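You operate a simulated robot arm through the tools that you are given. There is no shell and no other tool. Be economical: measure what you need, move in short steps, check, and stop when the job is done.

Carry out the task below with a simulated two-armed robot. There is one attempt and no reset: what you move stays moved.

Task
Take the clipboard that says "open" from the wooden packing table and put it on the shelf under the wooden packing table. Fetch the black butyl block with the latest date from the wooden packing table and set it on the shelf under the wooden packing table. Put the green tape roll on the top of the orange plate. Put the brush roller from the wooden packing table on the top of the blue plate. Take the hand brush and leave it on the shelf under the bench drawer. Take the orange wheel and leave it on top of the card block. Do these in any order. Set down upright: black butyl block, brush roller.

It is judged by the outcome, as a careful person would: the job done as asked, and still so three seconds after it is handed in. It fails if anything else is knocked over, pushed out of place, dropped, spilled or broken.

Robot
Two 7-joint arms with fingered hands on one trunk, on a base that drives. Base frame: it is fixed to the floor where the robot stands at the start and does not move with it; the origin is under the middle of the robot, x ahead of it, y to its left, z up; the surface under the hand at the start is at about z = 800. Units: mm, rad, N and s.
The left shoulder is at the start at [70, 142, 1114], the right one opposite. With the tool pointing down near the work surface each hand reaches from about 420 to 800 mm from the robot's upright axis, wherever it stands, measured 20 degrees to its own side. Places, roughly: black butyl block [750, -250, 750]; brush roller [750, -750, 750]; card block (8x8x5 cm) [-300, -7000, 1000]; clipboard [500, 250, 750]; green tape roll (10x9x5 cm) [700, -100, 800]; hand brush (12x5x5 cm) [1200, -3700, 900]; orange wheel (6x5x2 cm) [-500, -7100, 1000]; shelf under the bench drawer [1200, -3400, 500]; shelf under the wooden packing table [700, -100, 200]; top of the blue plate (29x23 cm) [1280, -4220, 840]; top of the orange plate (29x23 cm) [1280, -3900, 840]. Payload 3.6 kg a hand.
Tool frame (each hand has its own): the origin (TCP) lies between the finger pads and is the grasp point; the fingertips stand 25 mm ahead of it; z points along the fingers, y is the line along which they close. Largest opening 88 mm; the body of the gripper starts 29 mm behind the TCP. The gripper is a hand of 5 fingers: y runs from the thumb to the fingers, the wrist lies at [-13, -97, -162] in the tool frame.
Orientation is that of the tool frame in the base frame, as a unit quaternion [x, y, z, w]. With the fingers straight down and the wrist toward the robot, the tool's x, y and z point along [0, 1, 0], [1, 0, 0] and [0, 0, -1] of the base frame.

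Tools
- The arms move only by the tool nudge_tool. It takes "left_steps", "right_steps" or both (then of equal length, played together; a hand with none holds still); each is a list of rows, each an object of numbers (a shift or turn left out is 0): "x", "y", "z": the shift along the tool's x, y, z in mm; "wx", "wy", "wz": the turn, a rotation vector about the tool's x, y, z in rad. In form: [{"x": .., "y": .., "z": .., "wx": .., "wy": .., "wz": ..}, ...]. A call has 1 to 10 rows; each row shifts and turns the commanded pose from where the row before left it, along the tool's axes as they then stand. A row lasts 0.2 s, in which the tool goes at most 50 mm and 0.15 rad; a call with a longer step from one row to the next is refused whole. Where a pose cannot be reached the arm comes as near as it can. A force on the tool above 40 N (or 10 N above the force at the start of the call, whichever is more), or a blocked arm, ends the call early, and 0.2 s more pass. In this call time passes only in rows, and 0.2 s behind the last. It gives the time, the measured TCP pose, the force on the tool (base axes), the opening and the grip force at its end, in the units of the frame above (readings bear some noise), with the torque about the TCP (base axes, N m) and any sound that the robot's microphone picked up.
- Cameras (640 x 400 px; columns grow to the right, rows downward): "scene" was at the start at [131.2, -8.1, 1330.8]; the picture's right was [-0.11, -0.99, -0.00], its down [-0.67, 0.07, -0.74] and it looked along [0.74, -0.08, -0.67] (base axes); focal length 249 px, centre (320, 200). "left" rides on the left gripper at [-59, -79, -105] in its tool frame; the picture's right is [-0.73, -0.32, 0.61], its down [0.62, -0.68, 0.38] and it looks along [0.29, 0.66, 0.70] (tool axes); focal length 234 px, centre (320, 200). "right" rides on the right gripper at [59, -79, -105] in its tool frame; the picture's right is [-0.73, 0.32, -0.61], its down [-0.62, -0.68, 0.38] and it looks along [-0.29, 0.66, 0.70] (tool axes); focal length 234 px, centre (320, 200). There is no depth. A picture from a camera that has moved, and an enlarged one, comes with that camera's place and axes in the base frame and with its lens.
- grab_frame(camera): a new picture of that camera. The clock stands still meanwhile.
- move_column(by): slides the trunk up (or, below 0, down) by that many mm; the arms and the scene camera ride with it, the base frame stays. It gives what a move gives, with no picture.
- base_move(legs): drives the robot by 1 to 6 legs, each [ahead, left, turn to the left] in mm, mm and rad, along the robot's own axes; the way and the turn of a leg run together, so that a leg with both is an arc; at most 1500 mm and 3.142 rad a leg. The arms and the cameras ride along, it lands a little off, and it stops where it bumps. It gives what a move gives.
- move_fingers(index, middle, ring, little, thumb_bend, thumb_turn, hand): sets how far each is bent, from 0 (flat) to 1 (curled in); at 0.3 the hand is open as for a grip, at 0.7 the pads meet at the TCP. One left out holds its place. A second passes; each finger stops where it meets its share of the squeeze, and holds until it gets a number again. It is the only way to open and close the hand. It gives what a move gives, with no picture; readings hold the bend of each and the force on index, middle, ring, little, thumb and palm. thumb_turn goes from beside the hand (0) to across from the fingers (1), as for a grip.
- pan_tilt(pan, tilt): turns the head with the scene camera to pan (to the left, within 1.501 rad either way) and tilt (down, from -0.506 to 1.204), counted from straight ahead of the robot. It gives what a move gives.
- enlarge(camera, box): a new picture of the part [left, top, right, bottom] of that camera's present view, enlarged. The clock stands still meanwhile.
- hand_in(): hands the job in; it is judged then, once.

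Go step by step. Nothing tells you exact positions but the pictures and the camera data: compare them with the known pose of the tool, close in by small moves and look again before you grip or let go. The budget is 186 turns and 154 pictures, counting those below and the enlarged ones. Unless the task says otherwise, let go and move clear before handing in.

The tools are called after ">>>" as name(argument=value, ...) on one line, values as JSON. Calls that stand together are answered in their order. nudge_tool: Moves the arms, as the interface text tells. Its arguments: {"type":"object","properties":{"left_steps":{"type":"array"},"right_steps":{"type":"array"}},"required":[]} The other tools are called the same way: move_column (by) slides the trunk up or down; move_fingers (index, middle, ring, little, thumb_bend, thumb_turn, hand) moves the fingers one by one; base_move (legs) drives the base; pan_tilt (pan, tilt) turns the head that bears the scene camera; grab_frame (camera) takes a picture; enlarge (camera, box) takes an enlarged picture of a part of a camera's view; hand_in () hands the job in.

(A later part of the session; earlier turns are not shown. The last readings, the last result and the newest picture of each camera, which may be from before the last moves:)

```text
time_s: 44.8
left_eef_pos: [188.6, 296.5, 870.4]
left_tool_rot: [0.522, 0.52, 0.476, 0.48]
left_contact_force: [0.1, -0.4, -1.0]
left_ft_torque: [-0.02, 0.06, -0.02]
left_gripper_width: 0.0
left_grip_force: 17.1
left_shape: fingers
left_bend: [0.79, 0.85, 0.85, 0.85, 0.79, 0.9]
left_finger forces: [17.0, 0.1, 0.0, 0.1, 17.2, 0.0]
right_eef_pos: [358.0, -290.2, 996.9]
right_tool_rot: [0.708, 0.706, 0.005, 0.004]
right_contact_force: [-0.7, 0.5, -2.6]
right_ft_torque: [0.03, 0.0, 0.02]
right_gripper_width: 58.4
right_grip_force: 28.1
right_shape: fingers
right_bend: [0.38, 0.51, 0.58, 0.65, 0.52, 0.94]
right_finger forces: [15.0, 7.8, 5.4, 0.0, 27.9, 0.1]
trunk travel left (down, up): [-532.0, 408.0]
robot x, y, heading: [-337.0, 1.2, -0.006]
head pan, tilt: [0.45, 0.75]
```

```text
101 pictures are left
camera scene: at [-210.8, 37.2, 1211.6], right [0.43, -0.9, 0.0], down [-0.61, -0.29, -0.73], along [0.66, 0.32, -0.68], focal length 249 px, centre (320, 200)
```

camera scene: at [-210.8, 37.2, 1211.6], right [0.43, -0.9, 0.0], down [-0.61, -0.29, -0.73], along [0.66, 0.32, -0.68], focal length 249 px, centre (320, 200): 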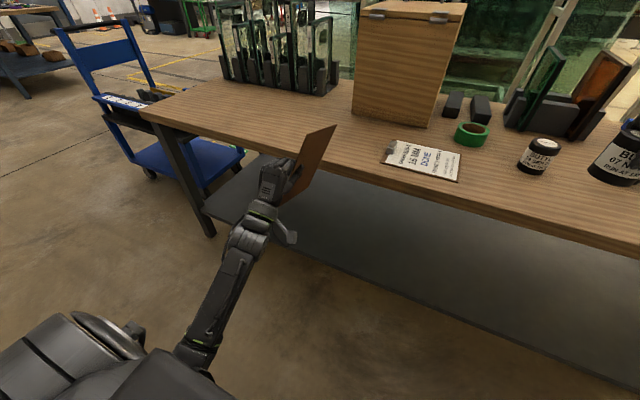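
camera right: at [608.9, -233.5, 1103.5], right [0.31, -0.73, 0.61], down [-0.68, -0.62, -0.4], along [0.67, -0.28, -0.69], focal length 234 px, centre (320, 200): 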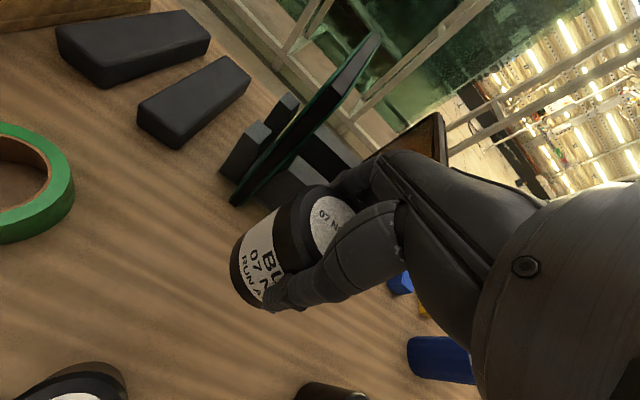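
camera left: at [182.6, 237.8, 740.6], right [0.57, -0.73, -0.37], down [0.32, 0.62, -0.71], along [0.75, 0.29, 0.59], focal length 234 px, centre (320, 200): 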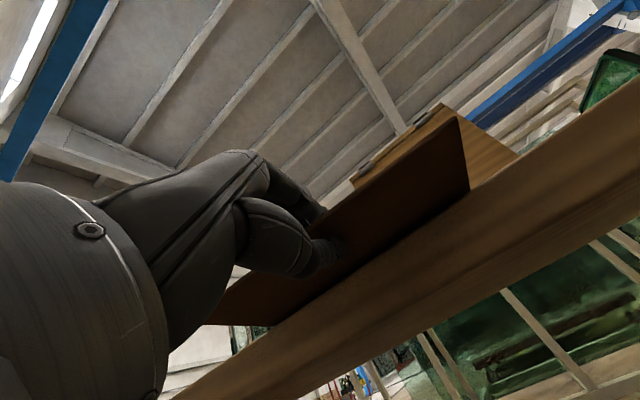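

The board has swung in the grip; zooming to see how it's held.

>>> enlarge(camera="scene", box=[220, 100, 380, 260])

>>> grab_frame(camera="left")

```text
2.50 times, centred on (300, 180) of scene
camera zoom: at [-210.8, 37.2, 1211.6], right [0.43, -0.9, 0.0], down [-0.61, -0.29, -0.73], along [0.66, 0.32, -0.68], focal length 623 px, centre (370, 250)
```

zoom: 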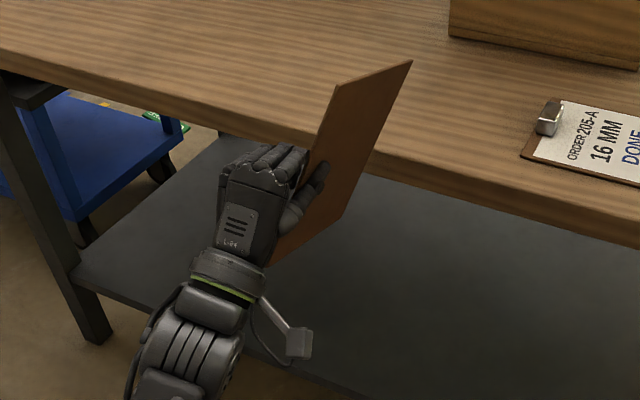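

```text
99 pictures are left
camera left: at [77.6, 237.9, 801.9], right [0.57, -0.73, -0.37], down [0.33, 0.62, -0.71], along [0.75, 0.29, 0.59], focal length 234 px, centre (320, 200)
```

left: 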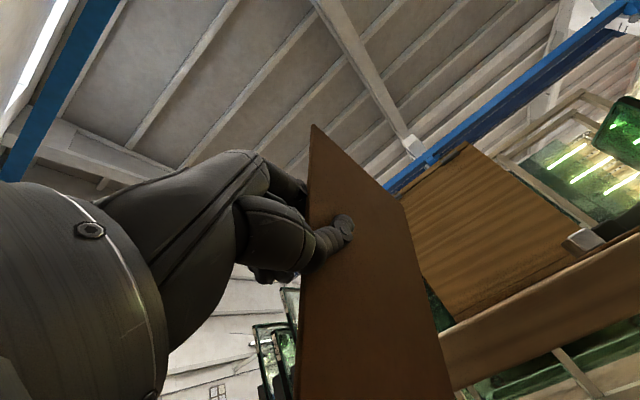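

The board hangs roughly vertical (clip end down), pinched between thumb and index — usable. I'll retract both hands clear of the table edge before lowering the trunk.

>>> nudge_tool(right_steps=[{"y": -40}, {"y": -40}, {"y": -40}], left_steps=[{"z": -25}, {"z": -25}, {"z": -15}])

>>> pan_tilt(pan=0.1, tilt=0.8)

>>> grab_frame(camera="scene")

```text
time_s: 45.5
left_eef_pos: [122.1, 295.4, 878.1]
left_tool_rot: [0.522, 0.52, 0.477, 0.479]
left_contact_force: [-0.4, 0.3, 0.0]
left_ft_torque: [0.01, 0.04, 0.0]
left_gripper_width: 0.0
left_grip_force: 16.6
left_shape: fingers
left_bend: [0.79, 0.85, 0.85, 0.85, 0.79, 0.9]
left_finger forces: [16.9, 0.0, 0.0, 0.0, 17.1, 0.1]
right_eef_pos: [234.4, -289.5, 996.5]
right_tool_rot: [0.707, 0.707, 0.006, 0.003]
right_contact_force: [-0.4, 0.1, -2.7]
right_ft_torque: [0.05, -0.03, 0.0]
right_gripper_width: 58.0
right_grip_force: 27.1
right_shape: fingers
right_bend: [0.38, 0.51, 0.58, 0.65, 0.52, 0.94]
right_finger forces: [14.9, 7.8, 5.3, 0.0, 27.5, 0.0]
trunk travel left (down, up): [-532.0, 408.0]
robot x, y, heading: [-335.1, 0.7, -0.0]
head pan, tilt: [0.45, 0.75]
```

```text
time_s: 46.4
left_eef_pos: [125.0, 296.9, 875.2]
left_tool_rot: [0.521, 0.521, 0.477, 0.478]
left_contact_force: [-0.2, -0.5, -1.7]
left_ft_torque: [0.01, 0.03, 0.01]
left_gripper_width: 0.0
left_grip_force: 16.7
left_shape: fingers
left_bend: [0.79, 0.85, 0.85, 0.85, 0.79, 0.9]
left_finger forces: [16.8, 0.1, 0.0, 0.1, 17.0, 0.1]
right_eef_pos: [237.5, -290.3, 997.0]
right_tool_rot: [0.708, 0.707, 0.004, 0.002]
right_contact_force: [0.0, 0.5, -2.6]
right_ft_torque: [-0.05, -0.02, 0.0]
right_gripper_width: 58.4
right_grip_force: 27.5
right_shape: fingers
right_bend: [0.38, 0.51, 0.58, 0.65, 0.52, 0.94]
right_finger forces: [14.8, 7.8, 5.3, 0.1, 27.4, 0.0]
trunk travel left (down, up): [-532.0, 408.0]
robot x, y, heading: [-337.8, 1.1, -0.0]
head pan, tilt: [0.099, 0.799]
```

```text
98 pictures are left
camera scene: at [-204.6, 9.2, 1207.5], right [0.1, -1.0, 0.0], down [-0.71, -0.07, -0.7], along [0.69, 0.07, -0.72], focal length 249 px, centre (320, 200)
```

scene: 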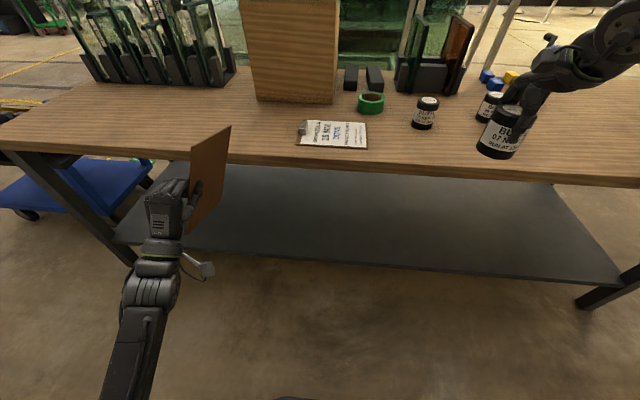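

Everything's clear of the table edge. Lowering the trunk 500 mm.

>>> move_column(by=-300)

>>> move_column(by=-200)

>>> grab_frame(camera="scene")

```text
time_s: 49.4
left_eef_pos: [125.3, 296.4, 576.6]
left_tool_rot: [0.522, 0.52, 0.476, 0.48]
left_contact_force: [0.1, -0.1, -0.9]
left_ft_torque: [0.01, 0.05, 0.0]
left_gripper_width: 0.1
left_grip_force: 17.0
left_shape: fingers
left_bend: [0.79, 0.85, 0.85, 0.85, 0.79, 0.9]
left_finger forces: [17.0, 0.0, 0.1, 0.0, 17.0, 0.0]
right_eef_pos: [236.8, -289.3, 696.7]
right_tool_rot: [0.708, 0.706, 0.006, 0.003]
right_contact_force: [0.1, 0.6, -2.5]
right_ft_torque: [-0.03, -0.01, 0.02]
right_gripper_width: 58.3
right_grip_force: 27.6
right_shape: fingers
right_bend: [0.38, 0.51, 0.58, 0.65, 0.52, 0.94]
right_finger forces: [14.8, 7.8, 5.3, 0.0, 27.4, 0.0]
trunk travel left (down, up): [-232.0, 708.0]
robot x, y, heading: [-335.1, -2.1, -0.005]
head pan, tilt: [0.099, 0.799]
```

```text
time_s: 51.8
left_eef_pos: [123.7, 285.8, 475.3]
left_tool_rot: [0.534, 0.509, 0.485, 0.469]
left_contact_force: [0.0, 0.6, -0.5]
left_ft_torque: [-0.02, 0.03, 0.01]
left_gripper_width: 0.0
left_grip_force: 17.4
left_shape: fingers
left_bend: [0.79, 0.85, 0.85, 0.85, 0.79, 0.9]
left_finger forces: [17.2, 0.0, 0.0, 0.1, 17.3, 0.0]
right_eef_pos: [236.3, -302.6, 577.5]
right_tool_rot: [0.708, 0.706, 0.016, -0.008]
right_contact_force: [-0.4, 0.2, -2.7]
right_ft_torque: [-0.05, -0.01, -0.01]
right_gripper_width: 58.1
right_grip_force: 27.9
right_shape: fingers
right_bend: [0.38, 0.52, 0.58, 0.65, 0.52, 0.94]
right_finger forces: [15.2, 7.7, 5.3, 0.1, 27.6, 0.0]
trunk travel left (down, up): [-111.0, 829.0]
robot x, y, heading: [-333.3, 3.1, -0.008]
head pan, tilt: [0.099, 0.799]
stopped: the arm was blocked; the commanded pose is now the measured one
```

```text
97 pictures are left
camera scene: at [-205.2, -11.6, 797.6], right [0.1, -0.99, -0.03], down [-0.71, -0.05, -0.7], along [0.69, 0.09, -0.71], focal length 249 px, centre (320, 200)
```

scene: 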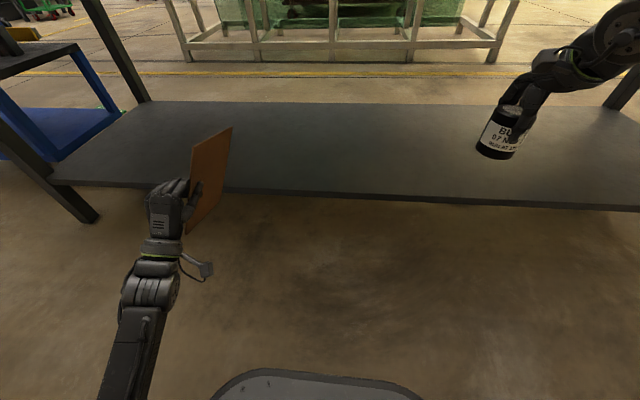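

An arm part got blocked while lowering (likely the left elbow). I'll raise 25 mm to relieve it and look to the sides.

>>> move_column(by=30)

>>> pan_tilt(pan=1.4, tilt=0.7)

>>> grab_frame(camera="scene")

>>> pan_tilt(pan=-1.4, tilt=0.7)

>>> grab_frame(camera="scene")

```text
time_s: 52.5
left_eef_pos: [125.5, 295.3, 482.9]
left_tool_rot: [0.53, 0.514, 0.479, 0.474]
left_contact_force: [-0.2, 0.1, -0.3]
left_ft_torque: [-0.01, 0.09, 0.02]
left_gripper_width: 0.0
left_grip_force: 17.4
left_shape: fingers
left_bend: [0.79, 0.85, 0.85, 0.85, 0.79, 0.9]
left_finger forces: [17.2, 0.0, 0.0, 0.1, 17.4, 0.0]
right_eef_pos: [236.1, -288.7, 603.1]
right_tool_rot: [0.708, 0.706, 0.005, 0.001]
right_contact_force: [-0.7, 0.5, -3.4]
right_ft_torque: [0.01, -0.06, 0.0]
right_gripper_width: 58.2
right_grip_force: 27.8
right_shape: fingers
right_bend: [0.38, 0.51, 0.58, 0.65, 0.52, 0.94]
right_finger forces: [15.2, 7.6, 5.3, 0.0, 27.6, 0.1]
trunk travel left (down, up): [-141.0, 799.0]
robot x, y, heading: [-334.2, 0.2, -0.002]
head pan, tilt: [0.099, 0.799]
```

```text
time_s: 54.0
left_eef_pos: [123.4, 295.6, 485.5]
left_tool_rot: [0.53, 0.515, 0.479, 0.474]
left_contact_force: [-1.3, -0.7, -1.0]
left_ft_torque: [0.01, 0.05, 0.02]
left_gripper_width: 0.1
left_grip_force: 17.5
left_shape: fingers
left_bend: [0.79, 0.85, 0.85, 0.85, 0.79, 0.9]
left_finger forces: [17.2, 0.0, 0.0, 0.0, 17.4, 0.0]
right_eef_pos: [235.8, -289.0, 605.8]
right_tool_rot: [0.708, 0.706, 0.005, 0.002]
right_contact_force: [0.1, -1.0, -1.8]
right_ft_torque: [0.01, 0.0, 0.04]
right_gripper_width: 58.1
right_grip_force: 27.4
right_shape: fingers
right_bend: [0.38, 0.52, 0.58, 0.65, 0.52, 0.94]
right_finger forces: [15.2, 7.7, 5.3, 0.1, 27.6, 0.0]
trunk travel left (down, up): [-141.0, 799.0]
robot x, y, heading: [-337.6, 2.8, -0.006]
head pan, tilt: [1.4, 0.7]
```

```text
96 pictures are left
camera scene: at [-270.2, 85.1, 824.7], right [0.98, -0.17, 0.0], down [-0.11, -0.63, -0.76], along [0.13, 0.75, -0.64], focal length 249 px, centre (320, 200)
```

scene: 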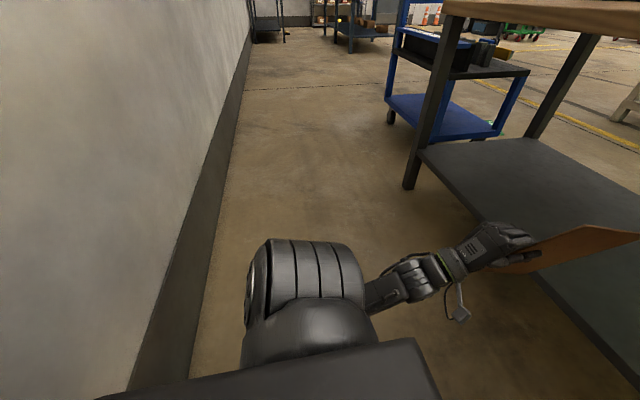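

```text
time_s: 56.4
left_eef_pos: [125.0, 296.1, 485.2]
left_tool_rot: [0.53, 0.514, 0.479, 0.475]
left_contact_force: [-0.4, 0.5, -1.1]
left_ft_torque: [-0.04, 0.06, 0.01]
left_gripper_width: 0.2
left_grip_force: 17.0
left_shape: fingers
left_bend: [0.79, 0.85, 0.85, 0.85, 0.79, 0.9]
left_finger forces: [17.2, 0.1, 0.0, 0.0, 17.4, 0.0]
right_eef_pos: [237.3, -289.6, 604.0]
right_tool_rot: [0.707, 0.707, 0.005, 0.002]
right_contact_force: [0.1, -0.2, -2.9]
right_ft_torque: [-0.01, 0.01, 0.0]
right_gripper_width: 58.1
right_grip_force: 27.8
right_shape: fingers
right_bend: [0.38, 0.52, 0.58, 0.65, 0.52, 0.94]
right_finger forces: [15.3, 7.6, 5.3, 0.0, 27.5, 0.0]
trunk travel left (down, up): [-141.0, 799.0]
robot x, y, heading: [-333.8, -2.1, -0.003]
head pan, tilt: [-1.4, 0.7]
```

```text
95 pictures are left
camera scene: at [-270.8, -82.3, 824.7], right [-0.99, -0.17, 0.0], down [-0.11, 0.64, -0.76], along [0.13, -0.75, -0.64], focal length 249 px, centre (320, 200)
```

scene: 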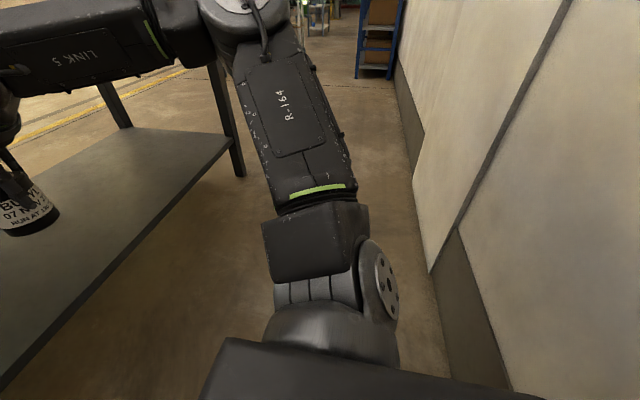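

Only the wall is behind us. The right elbow is high, so I'll lower the right hand with the arm first (still in front of the shelf) before driving in.

>>> nudge_tool(right_steps=[{"z": 45}, {"z": 45}, {"z": 45}, {"z": 45}, {"z": 45}, {"z": 45}])

>>> grab_frame(camera="scene")

>>> grab_frame(camera="right")

```text
time_s: 57.8
left_eef_pos: [124.4, 295.7, 485.2]
left_tool_rot: [0.53, 0.515, 0.479, 0.474]
left_contact_force: [-1.1, -0.1, -1.0]
left_ft_torque: [-0.01, 0.1, 0.05]
left_gripper_width: 0.0
left_grip_force: 17.1
left_shape: fingers
left_bend: [0.79, 0.85, 0.85, 0.85, 0.79, 0.9]
left_finger forces: [17.4, 0.0, 0.1, 0.0, 17.4, 0.1]
right_eef_pos: [239.9, -288.8, 336.4]
right_tool_rot: [0.708, 0.707, 0.006, 0.002]
right_contact_force: [-0.8, -0.7, -3.0]
right_ft_torque: [0.0, -0.01, -0.01]
right_gripper_width: 58.0
right_grip_force: 26.7
right_shape: fingers
right_bend: [0.38, 0.52, 0.58, 0.65, 0.52, 0.94]
right_finger forces: [14.5, 7.7, 5.4, 0.0, 26.4, 0.0]
trunk travel left (down, up): [-141.0, 799.0]
robot x, y, heading: [-332.7, 1.6, -0.005]
head pan, tilt: [-1.4, 0.7]
```

```text
94 pictures are left
camera scene: at [-270.8, -82.3, 824.7], right [-0.99, -0.17, 0.0], down [-0.11, 0.64, -0.76], along [0.13, -0.75, -0.64], focal length 249 px, centre (320, 200)
```

scene: 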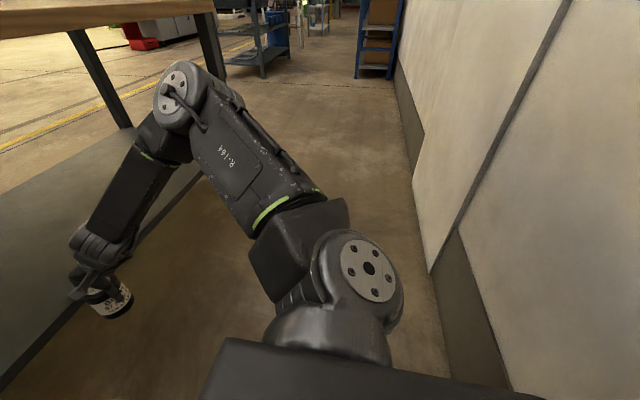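

```text
93 pictures are left
camera right: at [160.5, -229.7, 440.7], right [0.31, -0.73, 0.61], down [-0.68, -0.62, -0.39], along [0.66, -0.29, -0.69], focal length 234 px, centre (320, 200)
```

right: 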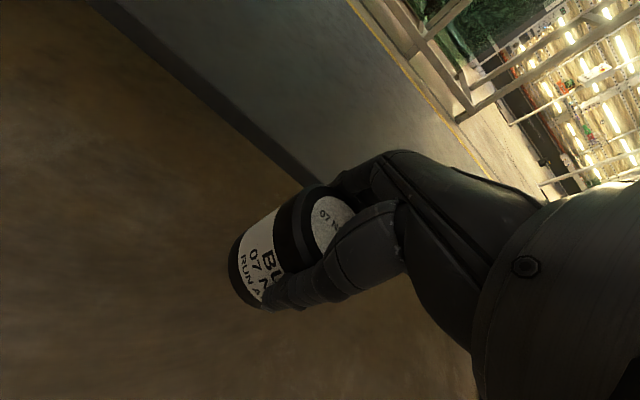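

Driving forward 240 mm puts the pot over the shelf with the elbow still outside the tabletop.

>>> base_move(legs=[[240, 0, 0]])

>>> grab_frame(camera="right")

>>> pan_tilt(pan=0.0, tilt=0.6)

>>> grab_frame(camera="scene")

```text
time_s: 59.6
left_eef_pos: [365.8, 295.6, 486.4]
left_tool_rot: [0.53, 0.515, 0.479, 0.473]
left_contact_force: [0.0, -0.3, -1.0]
left_ft_torque: [-0.01, 0.05, 0.0]
left_gripper_width: 0.0
left_grip_force: 18.1
left_shape: fingers
left_bend: [0.79, 0.85, 0.85, 0.85, 0.79, 0.9]
left_finger forces: [17.3, 0.0, 0.1, 0.0, 17.4, 0.0]
right_eef_pos: [481.5, -288.9, 337.1]
right_tool_rot: [0.708, 0.706, 0.005, 0.002]
right_contact_force: [-1.1, -0.3, -2.7]
right_ft_torque: [0.0, 0.02, -0.03]
right_gripper_width: 58.0
right_grip_force: 27.1
right_shape: fingers
right_bend: [0.38, 0.52, 0.58, 0.65, 0.52, 0.94]
right_finger forces: [14.5, 7.7, 5.4, 0.0, 26.2, 0.1]
trunk travel left (down, up): [-141.0, 799.0]
robot x, y, heading: [-90.7, 1.7, -0.003]
head pan, tilt: [-1.4, 0.7]
```

```text
92 pictures are left
camera right: at [401.7, -230.7, 440.9], right [0.31, -0.73, 0.61], down [-0.68, -0.62, -0.39], along [0.66, -0.29, -0.69], focal length 234 px, centre (320, 200)
```

right: 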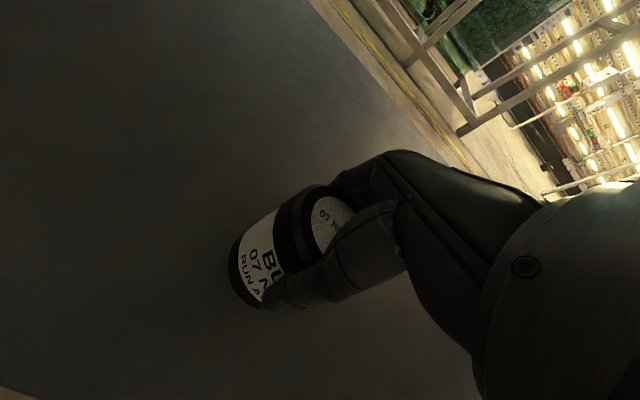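

```text
time_s: 61.1
left_eef_pos: [365.9, 294.8, 485.8]
left_tool_rot: [0.53, 0.515, 0.479, 0.473]
left_contact_force: [-0.3, 0.4, -1.0]
left_ft_torque: [-0.01, 0.01, 0.0]
left_gripper_width: 0.0
left_grip_force: 17.4
left_shape: fingers
left_bend: [0.79, 0.85, 0.85, 0.85, 0.79, 0.9]
left_finger forces: [17.3, 0.1, 0.1, 0.0, 17.5, 0.1]
right_eef_pos: [481.6, -288.6, 338.3]
right_tool_rot: [0.708, 0.707, 0.005, 0.003]
right_contact_force: [-0.2, 0.1, -2.6]
right_ft_torque: [-0.03, 0.0, 0.0]
right_gripper_width: 58.1
right_grip_force: 27.0
right_shape: fingers
right_bend: [0.38, 0.52, 0.58, 0.65, 0.52, 0.94]
right_finger forces: [14.5, 7.7, 5.3, 0.0, 26.2, 0.1]
trunk travel left (down, up): [-141.0, 799.0]
robot x, y, heading: [-93.3, -1.0, -0.0]
head pan, tilt: [0.0, 0.6]
```

```text
91 pictures are left
camera scene: at [44.6, 0.3, 833.3], right [0.0, -1.0, 0.0], down [-0.57, 0.0, -0.82], along [0.82, 0.0, -0.57], focal length 249 px, centre (320, 200)
```

scene: 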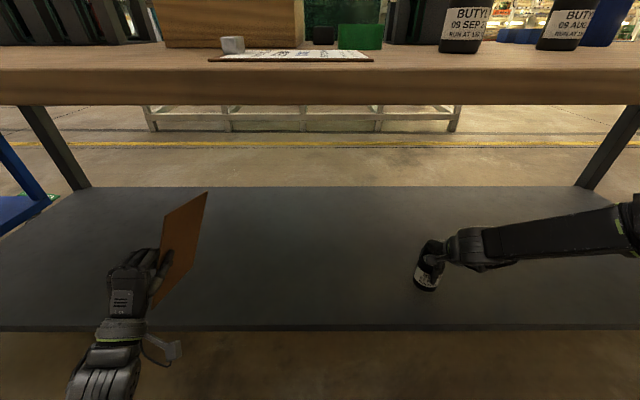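

Good view: pot is over the shelf, well clear. Lowering it toward the shelf.

>>> nudge_tool(right_steps=[{"z": 25}, {"z": 20}, {"z": 8}])

>>> enlarge(camera="scene", box=[380, 210, 500, 320])

```text
time_s: 61.6
left_eef_pos: [366.1, 296.3, 488.3]
left_tool_rot: [0.528, 0.514, 0.48, 0.476]
left_contact_force: [-0.3, 0.2, -1.2]
left_ft_torque: [-0.01, 0.03, 0.04]
left_gripper_width: 0.2
left_grip_force: 17.3
left_shape: fingers
left_bend: [0.79, 0.85, 0.85, 0.85, 0.79, 0.9]
left_finger forces: [17.4, 0.1, 0.0, 0.1, 17.4, 0.1]
right_eef_pos: [484.1, -287.8, 320.0]
right_tool_rot: [0.708, 0.706, 0.012, 0.009]
right_contact_force: [-6.6, 0.0, 28.0]
right_ft_torque: [-0.16, -0.29, -0.05]
right_gripper_width: 58.8
right_grip_force: 32.5
right_shape: fingers
right_bend: [0.4, 0.52, 0.59, 0.65, 0.52, 0.93]
right_finger forces: [17.1, 8.3, 6.9, 0.1, 33.8, 0.0]
trunk travel left (down, up): [-141.0, 799.0]
robot x, y, heading: [-90.8, -0.1, -0.006]
head pan, tilt: [0.0, 0.6]
stopped in row 2 (right hand): the force on the tool passed its limit at 48 N (the readings are from after the stop); the commanded pose is now the measured one
```

```text
3.64 times, centred on (440, 265) of scene
camera zoom: at [41.0, 1.6, 834.6], right [0.0, -1.0, 0.0], down [-0.56, 0.0, -0.83], along [0.83, 0.0, -0.56], focal length 906 px, centre (-116, -36)
```

zoom: 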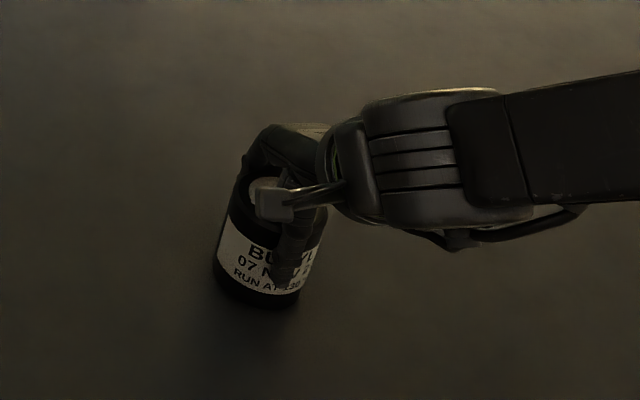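

Contact: the pot rests on the shelf (shelf z≈250). Easing off and opening the hand.

>>> nudge_tool(right_steps=[{"z": -1.5}])

>>> move_fingers(hand="right", index=0.2, middle=0.2, ring=0.2, little=0.2, thumb_bend=0.25)

>>> grab_frame(camera="right")

```text
time_s: 62.0
left_eef_pos: [364.5, 295.2, 486.7]
left_tool_rot: [0.529, 0.514, 0.479, 0.476]
left_contact_force: [0.6, -0.1, -1.6]
left_ft_torque: [0.01, 0.05, 0.01]
left_gripper_width: 0.3
left_grip_force: 17.5
left_shape: fingers
left_bend: [0.79, 0.85, 0.85, 0.85, 0.79, 0.9]
left_finger forces: [17.2, 0.0, 0.0, 0.0, 17.4, 0.0]
right_eef_pos: [483.1, -286.8, 319.0]
right_tool_rot: [0.708, 0.706, 0.011, 0.007]
right_contact_force: [-3.8, 0.2, 30.3]
right_ft_torque: [-0.16, -0.44, 0.01]
right_gripper_width: 58.8
right_grip_force: 33.4
right_shape: fingers
right_bend: [0.39, 0.52, 0.59, 0.65, 0.53, 0.93]
right_finger forces: [17.6, 8.5, 7.3, 0.1, 33.0, 0.0]
trunk travel left (down, up): [-141.0, 799.0]
robot x, y, heading: [-91.8, 0.6, -0.003]
head pan, tilt: [0.0, 0.6]
```

```text
time_s: 63.0
left_eef_pos: [366.2, 294.9, 486.0]
left_tool_rot: [0.53, 0.515, 0.479, 0.474]
left_contact_force: [-0.4, 1.2, -0.5]
left_ft_torque: [-0.01, 0.08, 0.01]
left_gripper_width: 0.0
left_grip_force: 18.1
left_shape: fingers
left_bend: [0.79, 0.85, 0.85, 0.85, 0.79, 0.9]
left_finger forces: [17.2, 0.0, 0.1, 0.0, 17.4, 0.1]
right_eef_pos: [485.0, -287.4, 315.1]
right_tool_rot: [0.708, 0.707, 0.009, 0.005]
right_contact_force: [0.4, -0.5, 0.1]
right_ft_torque: [0.01, -0.02, -0.02]
right_gripper_width: 99.9
right_grip_force: 0.1
right_shape: fingers
right_bend: [0.2, 0.2, 0.2, 0.2, 0.25, 0.97]
right_finger forces: [0.0, 0.1, 0.0, 0.0, 0.1, 0.0]
trunk travel left (down, up): [-141.0, 799.0]
robot x, y, heading: [-93.6, -3.2, -0.005]
head pan, tilt: [0.0, 0.6]
```

```text
89 pictures are left
camera right: at [403.9, -229.4, 418.6], right [0.31, -0.73, 0.61], down [-0.67, -0.62, -0.4], along [0.67, -0.29, -0.68], focal length 234 px, centre (320, 200)
```

right: 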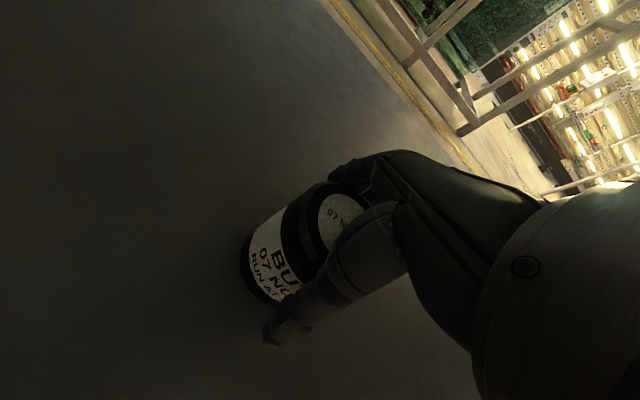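

Released. Now raising the right hand straight up to clear the pot.

>>> nudge_tool(right_steps=[{"z": -25}, {"z": -35}, {"z": -40}, {"z": -20}])

>>> grab_frame(camera="scene")

```text
time_s: 64.0
left_eef_pos: [366.6, 294.7, 485.4]
left_tool_rot: [0.53, 0.514, 0.479, 0.475]
left_contact_force: [-0.4, -0.5, -1.6]
left_ft_torque: [-0.04, 0.05, 0.02]
left_gripper_width: 0.2
left_grip_force: 17.1
left_shape: fingers
left_bend: [0.79, 0.85, 0.85, 0.85, 0.79, 0.9]
left_finger forces: [17.3, 0.0, 0.1, 0.0, 17.4, 0.1]
right_eef_pos: [482.7, -289.7, 435.3]
right_tool_rot: [0.707, 0.707, 0.01, 0.006]
right_contact_force: [0.6, -0.9, -1.0]
right_ft_torque: [0.0, -0.01, 0.0]
right_gripper_width: 100.0
right_grip_force: 0.0
right_shape: fingers
right_bend: [0.2, 0.2, 0.2, 0.2, 0.25, 0.97]
right_finger forces: [0.0, 0.0, 0.0, 0.0, 0.1, 0.1]
trunk travel left (down, up): [-141.0, 799.0]
robot x, y, heading: [-89.9, -1.6, -0.004]
head pan, tilt: [0.0, 0.6]
```

```text
88 pictures are left
camera scene: at [44.3, 0.4, 833.3], right [0.0, -1.0, 0.0], down [-0.57, 0.0, -0.82], along [0.82, 0.0, -0.57], focal length 249 px, centre (320, 200)
```

scene: 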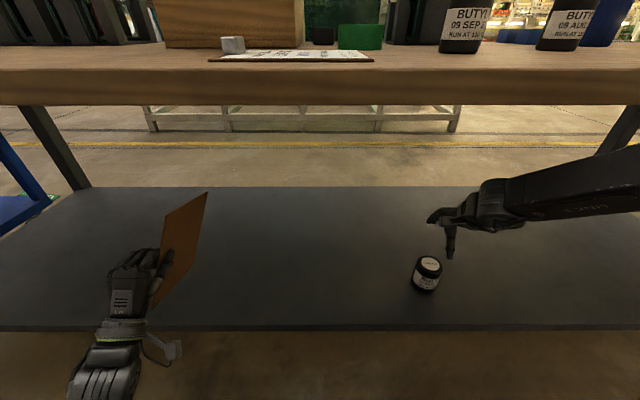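

The pot stands upright on the shelf. Now I'll extend the left hand over the shelf and roll it ~75° so the board becomes flat, paper up.

>>> nudge_tool(left_steps=[{"z": 45}, {"z": 45}, {"wz": 0.14}, {"wz": 0.14}, {"wz": 0.14}, {"wz": 0.14}, {"wz": 0.14}])

>>> grab_frame(camera="scene")

>>> grab_frame(camera="left")

```text
time_s: 65.6
left_eef_pos: [456.5, 293.9, 478.1]
left_tool_rot: [0.675, 0.301, 0.613, 0.281]
left_contact_force: [-0.8, 0.5, -1.3]
left_ft_torque: [-0.01, 0.02, 0.04]
left_gripper_width: 0.3
left_grip_force: 17.5
left_shape: fingers
left_bend: [0.79, 0.85, 0.85, 0.85, 0.8, 0.9]
left_finger forces: [17.7, 0.1, 0.0, 0.0, 17.9, 0.1]
right_eef_pos: [482.2, -289.8, 436.2]
right_tool_rot: [0.708, 0.707, 0.011, 0.006]
right_contact_force: [-0.1, -0.5, 0.8]
right_ft_torque: [-0.01, -0.01, 0.04]
right_gripper_width: 99.9
right_grip_force: 0.0
right_shape: fingers
right_bend: [0.2, 0.2, 0.2, 0.2, 0.25, 0.97]
right_finger forces: [0.1, 0.1, 0.0, 0.0, 0.0, 0.0]
trunk travel left (down, up): [-141.0, 799.0]
robot x, y, heading: [-93.5, -1.8, -0.006]
head pan, tilt: [0.0, 0.6]
```

```text
87 pictures are left
camera scene: at [44.4, 0.4, 833.3], right [0.0, -1.0, 0.0], down [-0.57, 0.0, -0.82], along [0.82, 0.0, -0.57], focal length 249 px, centre (320, 200)
```

scene: 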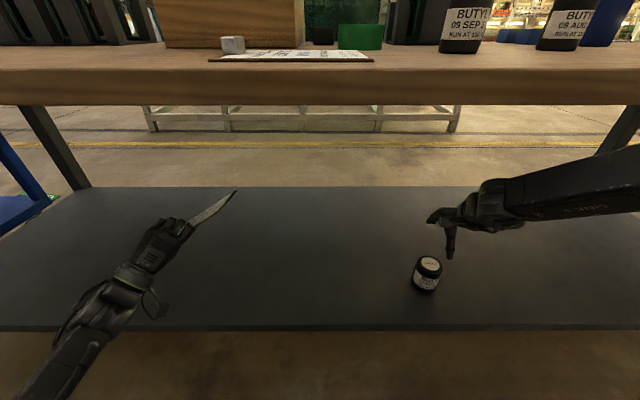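

```text
86 pictures are left
camera left: at [342.8, 302.7, 388.5], right [0.54, -0.34, -0.77], down [0.38, 0.91, -0.13], along [0.75, -0.22, 0.62], focal length 234 px, centre (320, 200)
```

left: 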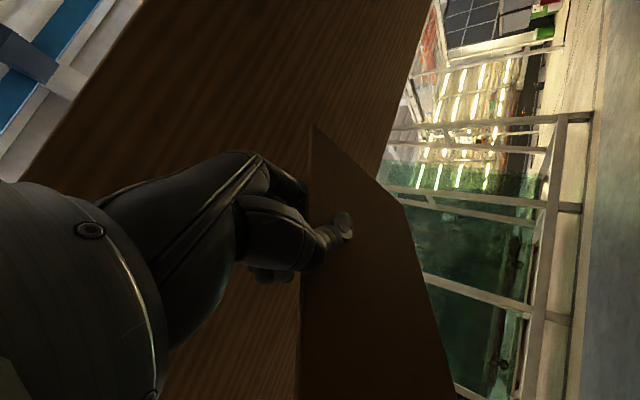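

The board rotates rigidly with the hand. Rolling further to level it.

>>> nudge_tool(left_steps=[{"wz": 0.14}, {"wz": 0.14}, {"wz": 0.14}, {"wz": 0.14}])

>>> enlarge(camera="scene", box=[20, 150, 260, 340])

>>> grab_frame(camera="left")

```text
time_s: 66.6
left_eef_pos: [456.4, 295.1, 477.5]
left_tool_rot: [0.731, 0.103, 0.667, 0.1]
left_contact_force: [0.2, 0.1, -1.1]
left_ft_torque: [-0.02, 0.04, -0.01]
left_gripper_width: 0.2
left_grip_force: 18.0
left_shape: fingers
left_bend: [0.79, 0.85, 0.85, 0.85, 0.8, 0.9]
left_finger forces: [18.0, 0.0, 0.0, 0.2, 18.3, 0.1]
right_eef_pos: [483.7, -290.3, 434.8]
right_tool_rot: [0.708, 0.707, 0.011, 0.005]
right_contact_force: [0.7, 0.1, 0.2]
right_ft_torque: [0.01, 0.0, 0.03]
right_gripper_width: 100.0
right_grip_force: 0.1
right_shape: fingers
right_bend: [0.2, 0.2, 0.2, 0.2, 0.25, 0.97]
right_finger forces: [0.0, 0.0, 0.1, 0.1, 0.0, 0.0]
trunk travel left (down, up): [-141.0, 799.0]
robot x, y, heading: [-93.2, -1.2, 0.001]
head pan, tilt: [0.0, 0.6]
```

```text
2.11 times, centred on (140, 245) of scene
camera zoom: at [44.3, 0.4, 833.3], right [0.0, -1.0, 0.0], down [-0.57, 0.0, -0.82], along [0.82, 0.0, -0.57], focal length 525 px, centre (699, 105)
```

zoom: 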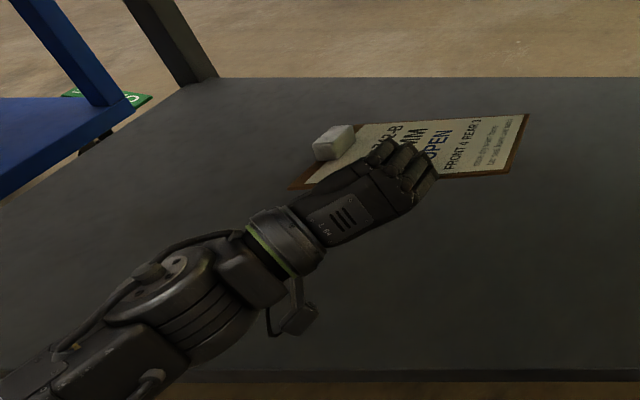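

```text
84 pictures are left
camera left: at [345.2, 353.7, 408.4], right [0.53, 0.1, -0.84], down [0.43, 0.83, 0.37], along [0.73, -0.55, 0.4], focal length 234 px, centre (320, 200)
```

left: 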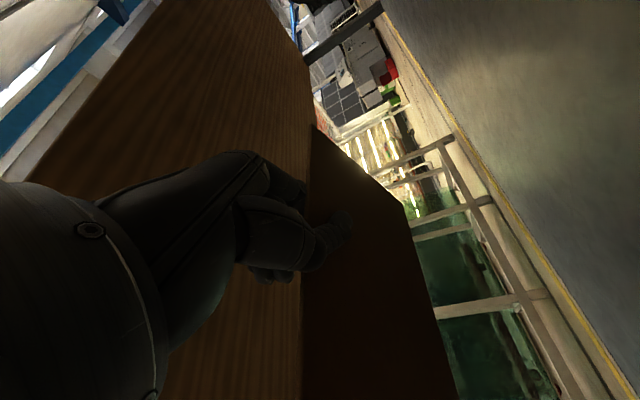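

The board is nearly level, paper up. Lowering it straight toward the shelf.

>>> nudge_tool(left_steps=[{"x": -38.2, "y": -11.4, "z": 3.6}, {"x": -38.2, "y": -11.4, "z": 3.6}, {"x": -38.2, "y": -11.4, "z": 3.6}, {"x": -38.2, "y": -11.4, "z": 3.6}])

>>> enlarge(camera="scene", box=[20, 150, 260, 340])

>>> grab_frame(camera="left")

```text
time_s: 67.6
left_eef_pos: [455.8, 294.1, 316.0]
left_tool_rot: [0.731, 0.105, 0.666, 0.102]
left_contact_force: [0.5, -0.5, -1.6]
left_ft_torque: [-0.02, 0.05, 0.0]
left_gripper_width: 0.2
left_grip_force: 18.2
left_shape: fingers
left_bend: [0.79, 0.85, 0.85, 0.85, 0.81, 0.9]
left_finger forces: [18.1, 0.0, 0.1, 0.1, 18.7, 0.0]
right_eef_pos: [483.0, -290.3, 435.9]
right_tool_rot: [0.708, 0.706, 0.011, 0.005]
right_contact_force: [0.5, -0.4, -0.1]
right_ft_torque: [0.01, -0.01, -0.01]
right_gripper_width: 100.1
right_grip_force: 0.0
right_shape: fingers
right_bend: [0.2, 0.2, 0.2, 0.2, 0.25, 0.97]
right_finger forces: [0.1, 0.1, 0.0, 0.1, 0.0, 0.0]
trunk travel left (down, up): [-141.0, 799.0]
robot x, y, heading: [-89.5, -0.4, -0.006]
head pan, tilt: [0.0, 0.6]
```

```text
2.11 times, centred on (140, 245) of scene
camera zoom: at [44.3, 0.4, 833.4], right [0.0, -1.0, 0.0], down [-0.57, 0.0, -0.82], along [0.82, 0.0, -0.57], focal length 525 px, centre (699, 105)
```

zoom: 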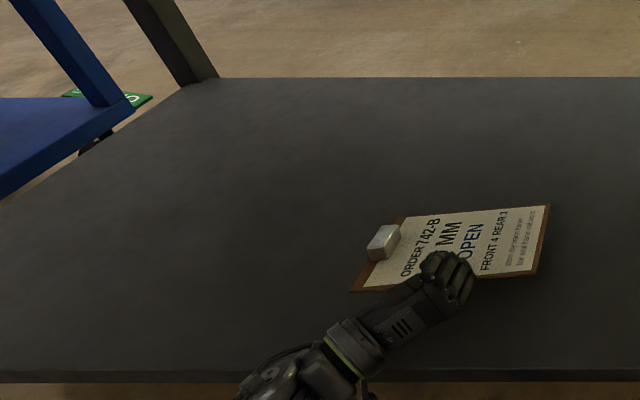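

```text
82 pictures are left
camera left: at [344.7, 353.4, 247.1], right [0.53, 0.1, -0.84], down [0.43, 0.83, 0.36], along [0.73, -0.55, 0.4], focal length 234 px, centre (320, 200)
```

left: 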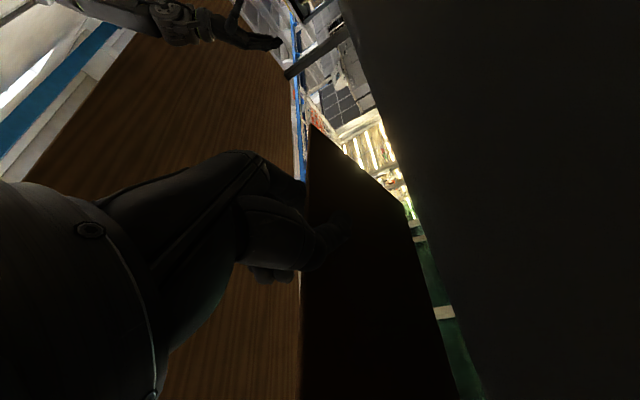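

The hand/camera underside is close to the shelf level, so I'll raise slightly and pitch the hand down ~23°, so the board's far edge touches down first.

>>> nudge_tool(left_steps=[{"x": 28, "y": 8.5, "z": -2.7}, {"wx": 0.038, "wy": -0.128}, {"wx": 0.038, "wy": -0.128}, {"wx": 0.038, "wy": -0.128}])

>>> enlarge(camera="scene", box=[60, 180, 300, 370])

```text
time_s: 68.6
left_eef_pos: [456.0, 296.0, 346.4]
left_tool_rot: [0.85, 0.122, 0.507, 0.077]
left_contact_force: [-0.3, -0.5, 0.0]
left_ft_torque: [-0.04, 0.03, 0.01]
left_gripper_width: 0.0
left_grip_force: 19.6
left_shape: fingers
left_bend: [0.79, 0.85, 0.85, 0.85, 0.81, 0.9]
left_finger forces: [19.0, 0.0, 0.0, 0.0, 19.3, 0.1]
right_eef_pos: [483.2, -289.6, 436.4]
right_tool_rot: [0.708, 0.706, 0.01, 0.005]
right_contact_force: [-0.1, 0.7, -0.1]
right_ft_torque: [0.04, -0.01, -0.03]
right_gripper_width: 100.2
right_grip_force: 0.0
right_shape: fingers
right_bend: [0.2, 0.2, 0.2, 0.2, 0.25, 0.97]
right_finger forces: [0.1, 0.0, 0.0, 0.0, 0.1, 0.1]
trunk travel left (down, up): [-141.0, 799.0]
robot x, y, heading: [-91.6, -0.2, -0.001]
head pan, tilt: [0.0, 0.6]
```

```text
2.11 times, centred on (180, 275) of scene
camera zoom: at [44.3, 0.4, 833.3], right [0.0, -1.0, 0.0], down [-0.57, 0.0, -0.82], along [0.82, 0.0, -0.57], focal length 525 px, centre (615, 42)
```

zoom: 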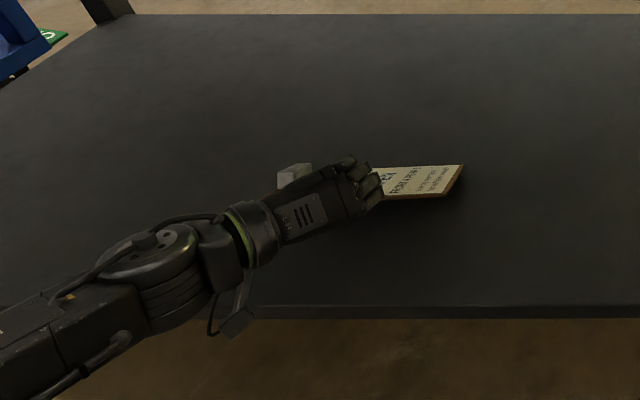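

Lowering gently until the far edge touches.

>>> nudge_tool(left_steps=[{"x": -12.6, "y": -3.8, "z": 7.1}, {"x": -8.4, "y": -2.6, "z": 4.8}])

>>> enlarge(camera="scene", box=[130, 210, 290, 340])

>>> grab_frame(camera="left")

```text
time_s: 69.2
left_eef_pos: [455.5, 294.0, 324.7]
left_tool_rot: [0.848, 0.12, 0.51, 0.078]
left_contact_force: [-4.6, 1.4, 9.2]
left_ft_torque: [-0.32, -0.85, -0.01]
left_gripper_width: 1.6
left_grip_force: 34.1
left_shape: fingers
left_bend: [0.79, 0.85, 0.85, 0.85, 0.83, 0.87]
left_finger forces: [36.8, 0.0, 0.0, 0.2, 30.8, 0.0]
right_eef_pos: [482.4, -289.2, 437.1]
right_tool_rot: [0.707, 0.707, 0.011, 0.005]
right_contact_force: [0.1, 0.0, 0.2]
right_ft_torque: [0.03, 0.02, 0.03]
right_gripper_width: 100.1
right_grip_force: 0.0
right_shape: fingers
right_bend: [0.2, 0.2, 0.2, 0.2, 0.25, 0.97]
right_finger forces: [0.1, 0.0, 0.0, 0.1, 0.1, 0.0]
trunk travel left (down, up): [-141.0, 799.0]
robot x, y, heading: [-90.4, 0.7, -0.0]
head pan, tilt: [0.0, 0.6]
```

```text
3.08 times, centred on (210, 275) of scene
camera zoom: at [43.0, 0.1, 833.8], right [0.0, -1.0, 0.0], down [-0.56, 0.0, -0.83], along [0.83, 0.0, -0.56], focal length 767 px, centre (658, -31)
```

zoom: 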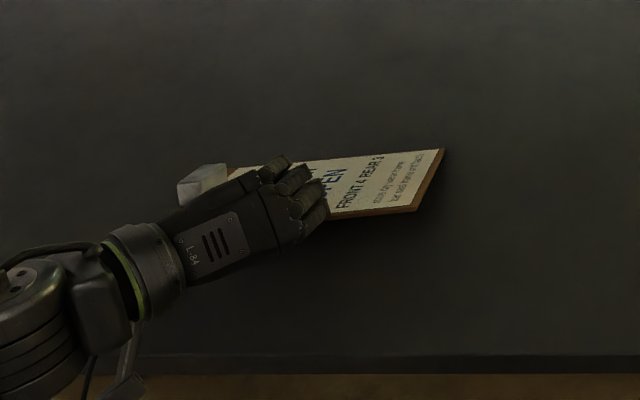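

```text
79 pictures are left
camera left: at [326.4, 353.7, 303.4], right [0.17, 0.1, -0.98], down [0.54, 0.83, 0.17], along [0.83, -0.55, 0.09], focal length 234 px, centre (320, 200)
```

left: 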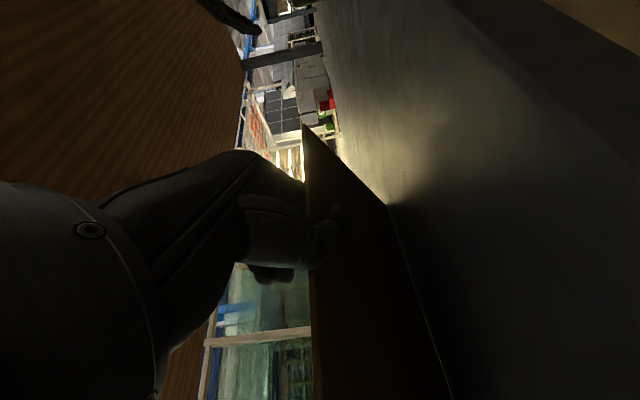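

The far edge is down along its length. Lowering further while pitching back to lay it flatter.

>>> nudge_tool(left_steps=[{"x": -8.4, "y": -2.6, "z": 4.8, "wx": -0.025, "wy": 0.08}, {"x": -8.0, "y": -2.6, "z": 4.0, "wx": -0.025, "wy": 0.08}, {"x": -8.4, "y": -2.6, "z": 3.0, "wx": -0.015, "wy": 0.05}])

>>> enlarge(camera="scene", box=[130, 210, 290, 340])

```text
time_s: 70.0
left_eef_pos: [455.0, 295.0, 293.9]
left_tool_rot: [0.787, 0.111, 0.6, 0.092]
left_contact_force: [-3.9, -0.8, 7.5]
left_ft_torque: [-0.24, -0.89, -0.03]
left_gripper_width: 2.0
left_grip_force: 34.4
left_shape: fingers
left_bend: [0.79, 0.85, 0.85, 0.85, 0.84, 0.86]
left_finger forces: [38.0, 0.0, 0.1, 0.0, 31.4, 0.0]
right_eef_pos: [482.8, -290.0, 436.6]
right_tool_rot: [0.707, 0.707, 0.01, 0.006]
right_contact_force: [-0.5, 0.3, 0.0]
right_ft_torque: [-0.03, 0.01, 0.01]
right_gripper_width: 99.8
right_grip_force: 0.0
right_shape: fingers
right_bend: [0.2, 0.2, 0.2, 0.2, 0.25, 0.97]
right_finger forces: [0.0, 0.1, 0.1, 0.1, 0.0, 0.0]
trunk travel left (down, up): [-141.0, 799.0]
robot x, y, heading: [-91.8, 3.0, -0.003]
head pan, tilt: [0.0, 0.6]
```

```text
3.08 times, centred on (210, 275) of scene
camera zoom: at [43.3, 0.0, 833.6], right [0.0, -1.0, 0.0], down [-0.56, 0.0, -0.83], along [0.83, 0.0, -0.56], focal length 767 px, centre (658, -31)
```

zoom: 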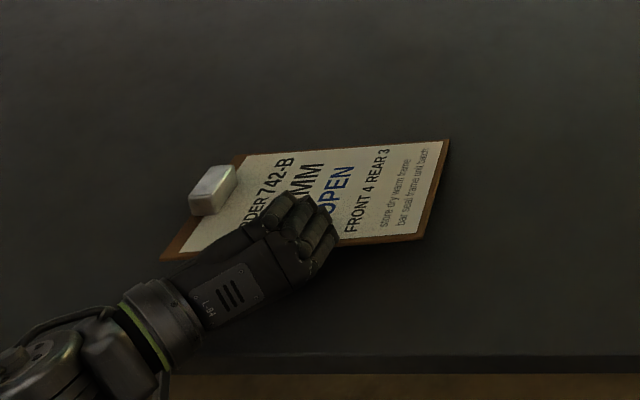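

>>> nudge_tool(left_steps=[{"x": -6.5, "y": -1.8, "z": 2.0, "wx": -0.015, "wy": 0.05}, {"x": -6.5, "y": -1.8, "z": 2.0, "wx": -0.015, "wy": 0.05}])

>>> enlarge(camera="scene", box=[130, 210, 290, 340])

```text
time_s: 70.6
left_eef_pos: [456.1, 293.7, 280.1]
left_tool_rot: [0.756, 0.106, 0.638, 0.099]
left_contact_force: [-2.8, 1.5, 7.2]
left_ft_torque: [-0.21, -0.94, 0.0]
left_gripper_width: 2.7
left_grip_force: 36.2
left_shape: fingers
left_bend: [0.79, 0.85, 0.85, 0.85, 0.84, 0.86]
left_finger forces: [39.2, 0.0, 0.0, 0.0, 32.7, 0.1]
right_eef_pos: [482.8, -290.7, 436.7]
right_tool_rot: [0.708, 0.706, 0.009, 0.005]
right_contact_force: [-0.2, 0.0, 0.5]
right_ft_torque: [-0.04, 0.01, 0.01]
right_gripper_width: 100.0
right_grip_force: 0.0
right_shape: fingers
right_bend: [0.2, 0.2, 0.2, 0.2, 0.25, 0.97]
right_finger forces: [0.1, 0.0, 0.0, 0.0, 0.0, 0.0]
trunk travel left (down, up): [-141.0, 799.0]
robot x, y, heading: [-95.5, -2.6, -0.006]
head pan, tilt: [0.0, 0.6]
```

```text
3.08 times, centred on (210, 275) of scene
camera zoom: at [43.3, 0.1, 833.5], right [0.0, -1.0, 0.0], down [-0.56, 0.0, -0.83], along [0.83, 0.0, -0.56], focal length 767 px, centre (658, -31)
```

zoom: 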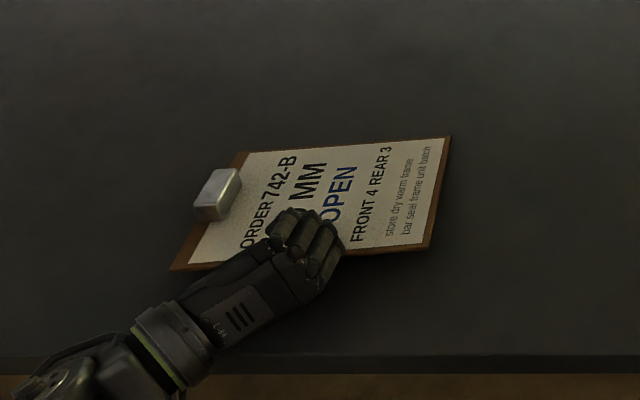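

Nearly flat. Releasing: open the fingers, then look.

>>> move_fingers(hand="left", index=0.5, middle=0.5, ring=0.5, little=0.5, thumb_bend=0.55)

>>> enlarge(camera="scene", box=[130, 210, 290, 340])

>>> grab_frame(camera="left")

```text
time_s: 71.6
left_eef_pos: [454.9, 293.3, 278.9]
left_tool_rot: [0.756, 0.107, 0.638, 0.098]
left_contact_force: [0.0, 0.5, 0.7]
left_ft_torque: [-0.03, -0.02, 0.01]
left_gripper_width: 35.9
left_grip_force: 0.8
left_shape: fingers
left_bend: [0.5, 0.5, 0.5, 0.5, 0.55, 0.97]
left_finger forces: [1.1, 0.0, 0.0, 0.0, 1.4, 0.0]
right_eef_pos: [482.5, -289.9, 435.3]
right_tool_rot: [0.708, 0.707, 0.01, 0.005]
right_contact_force: [0.1, 0.0, 0.2]
right_ft_torque: [0.02, 0.01, -0.01]
right_gripper_width: 100.2
right_grip_force: 0.0
right_shape: fingers
right_bend: [0.2, 0.2, 0.2, 0.2, 0.25, 0.97]
right_finger forces: [0.1, 0.1, 0.0, 0.0, 0.0, 0.0]
trunk travel left (down, up): [-141.0, 799.0]
robot x, y, heading: [-93.9, -0.2, -0.006]
head pan, tilt: [0.0, 0.6]
```

```text
3.08 times, centred on (210, 275) of scene
camera zoom: at [44.3, 0.4, 833.3], right [0.0, -1.0, 0.0], down [-0.57, 0.0, -0.82], along [0.82, 0.0, -0.57], focal length 767 px, centre (658, -31)
```

zoom: 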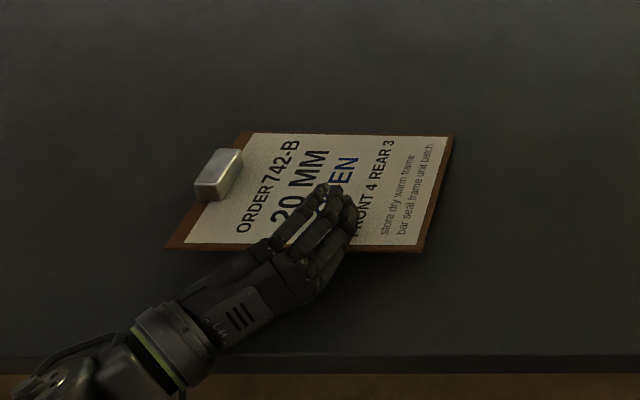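

```text
75 pictures are left
camera left: at [341.0, 353.2, 217.8], right [0.47, 0.09, -0.88], down [0.45, 0.83, 0.33], along [0.76, -0.55, 0.34], focal length 234 px, centre (320, 200)
```

left: 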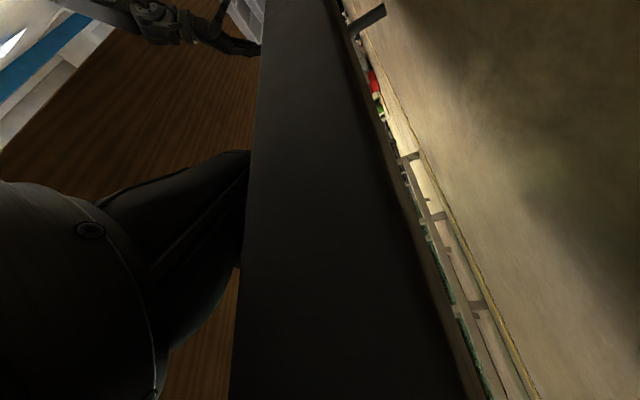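

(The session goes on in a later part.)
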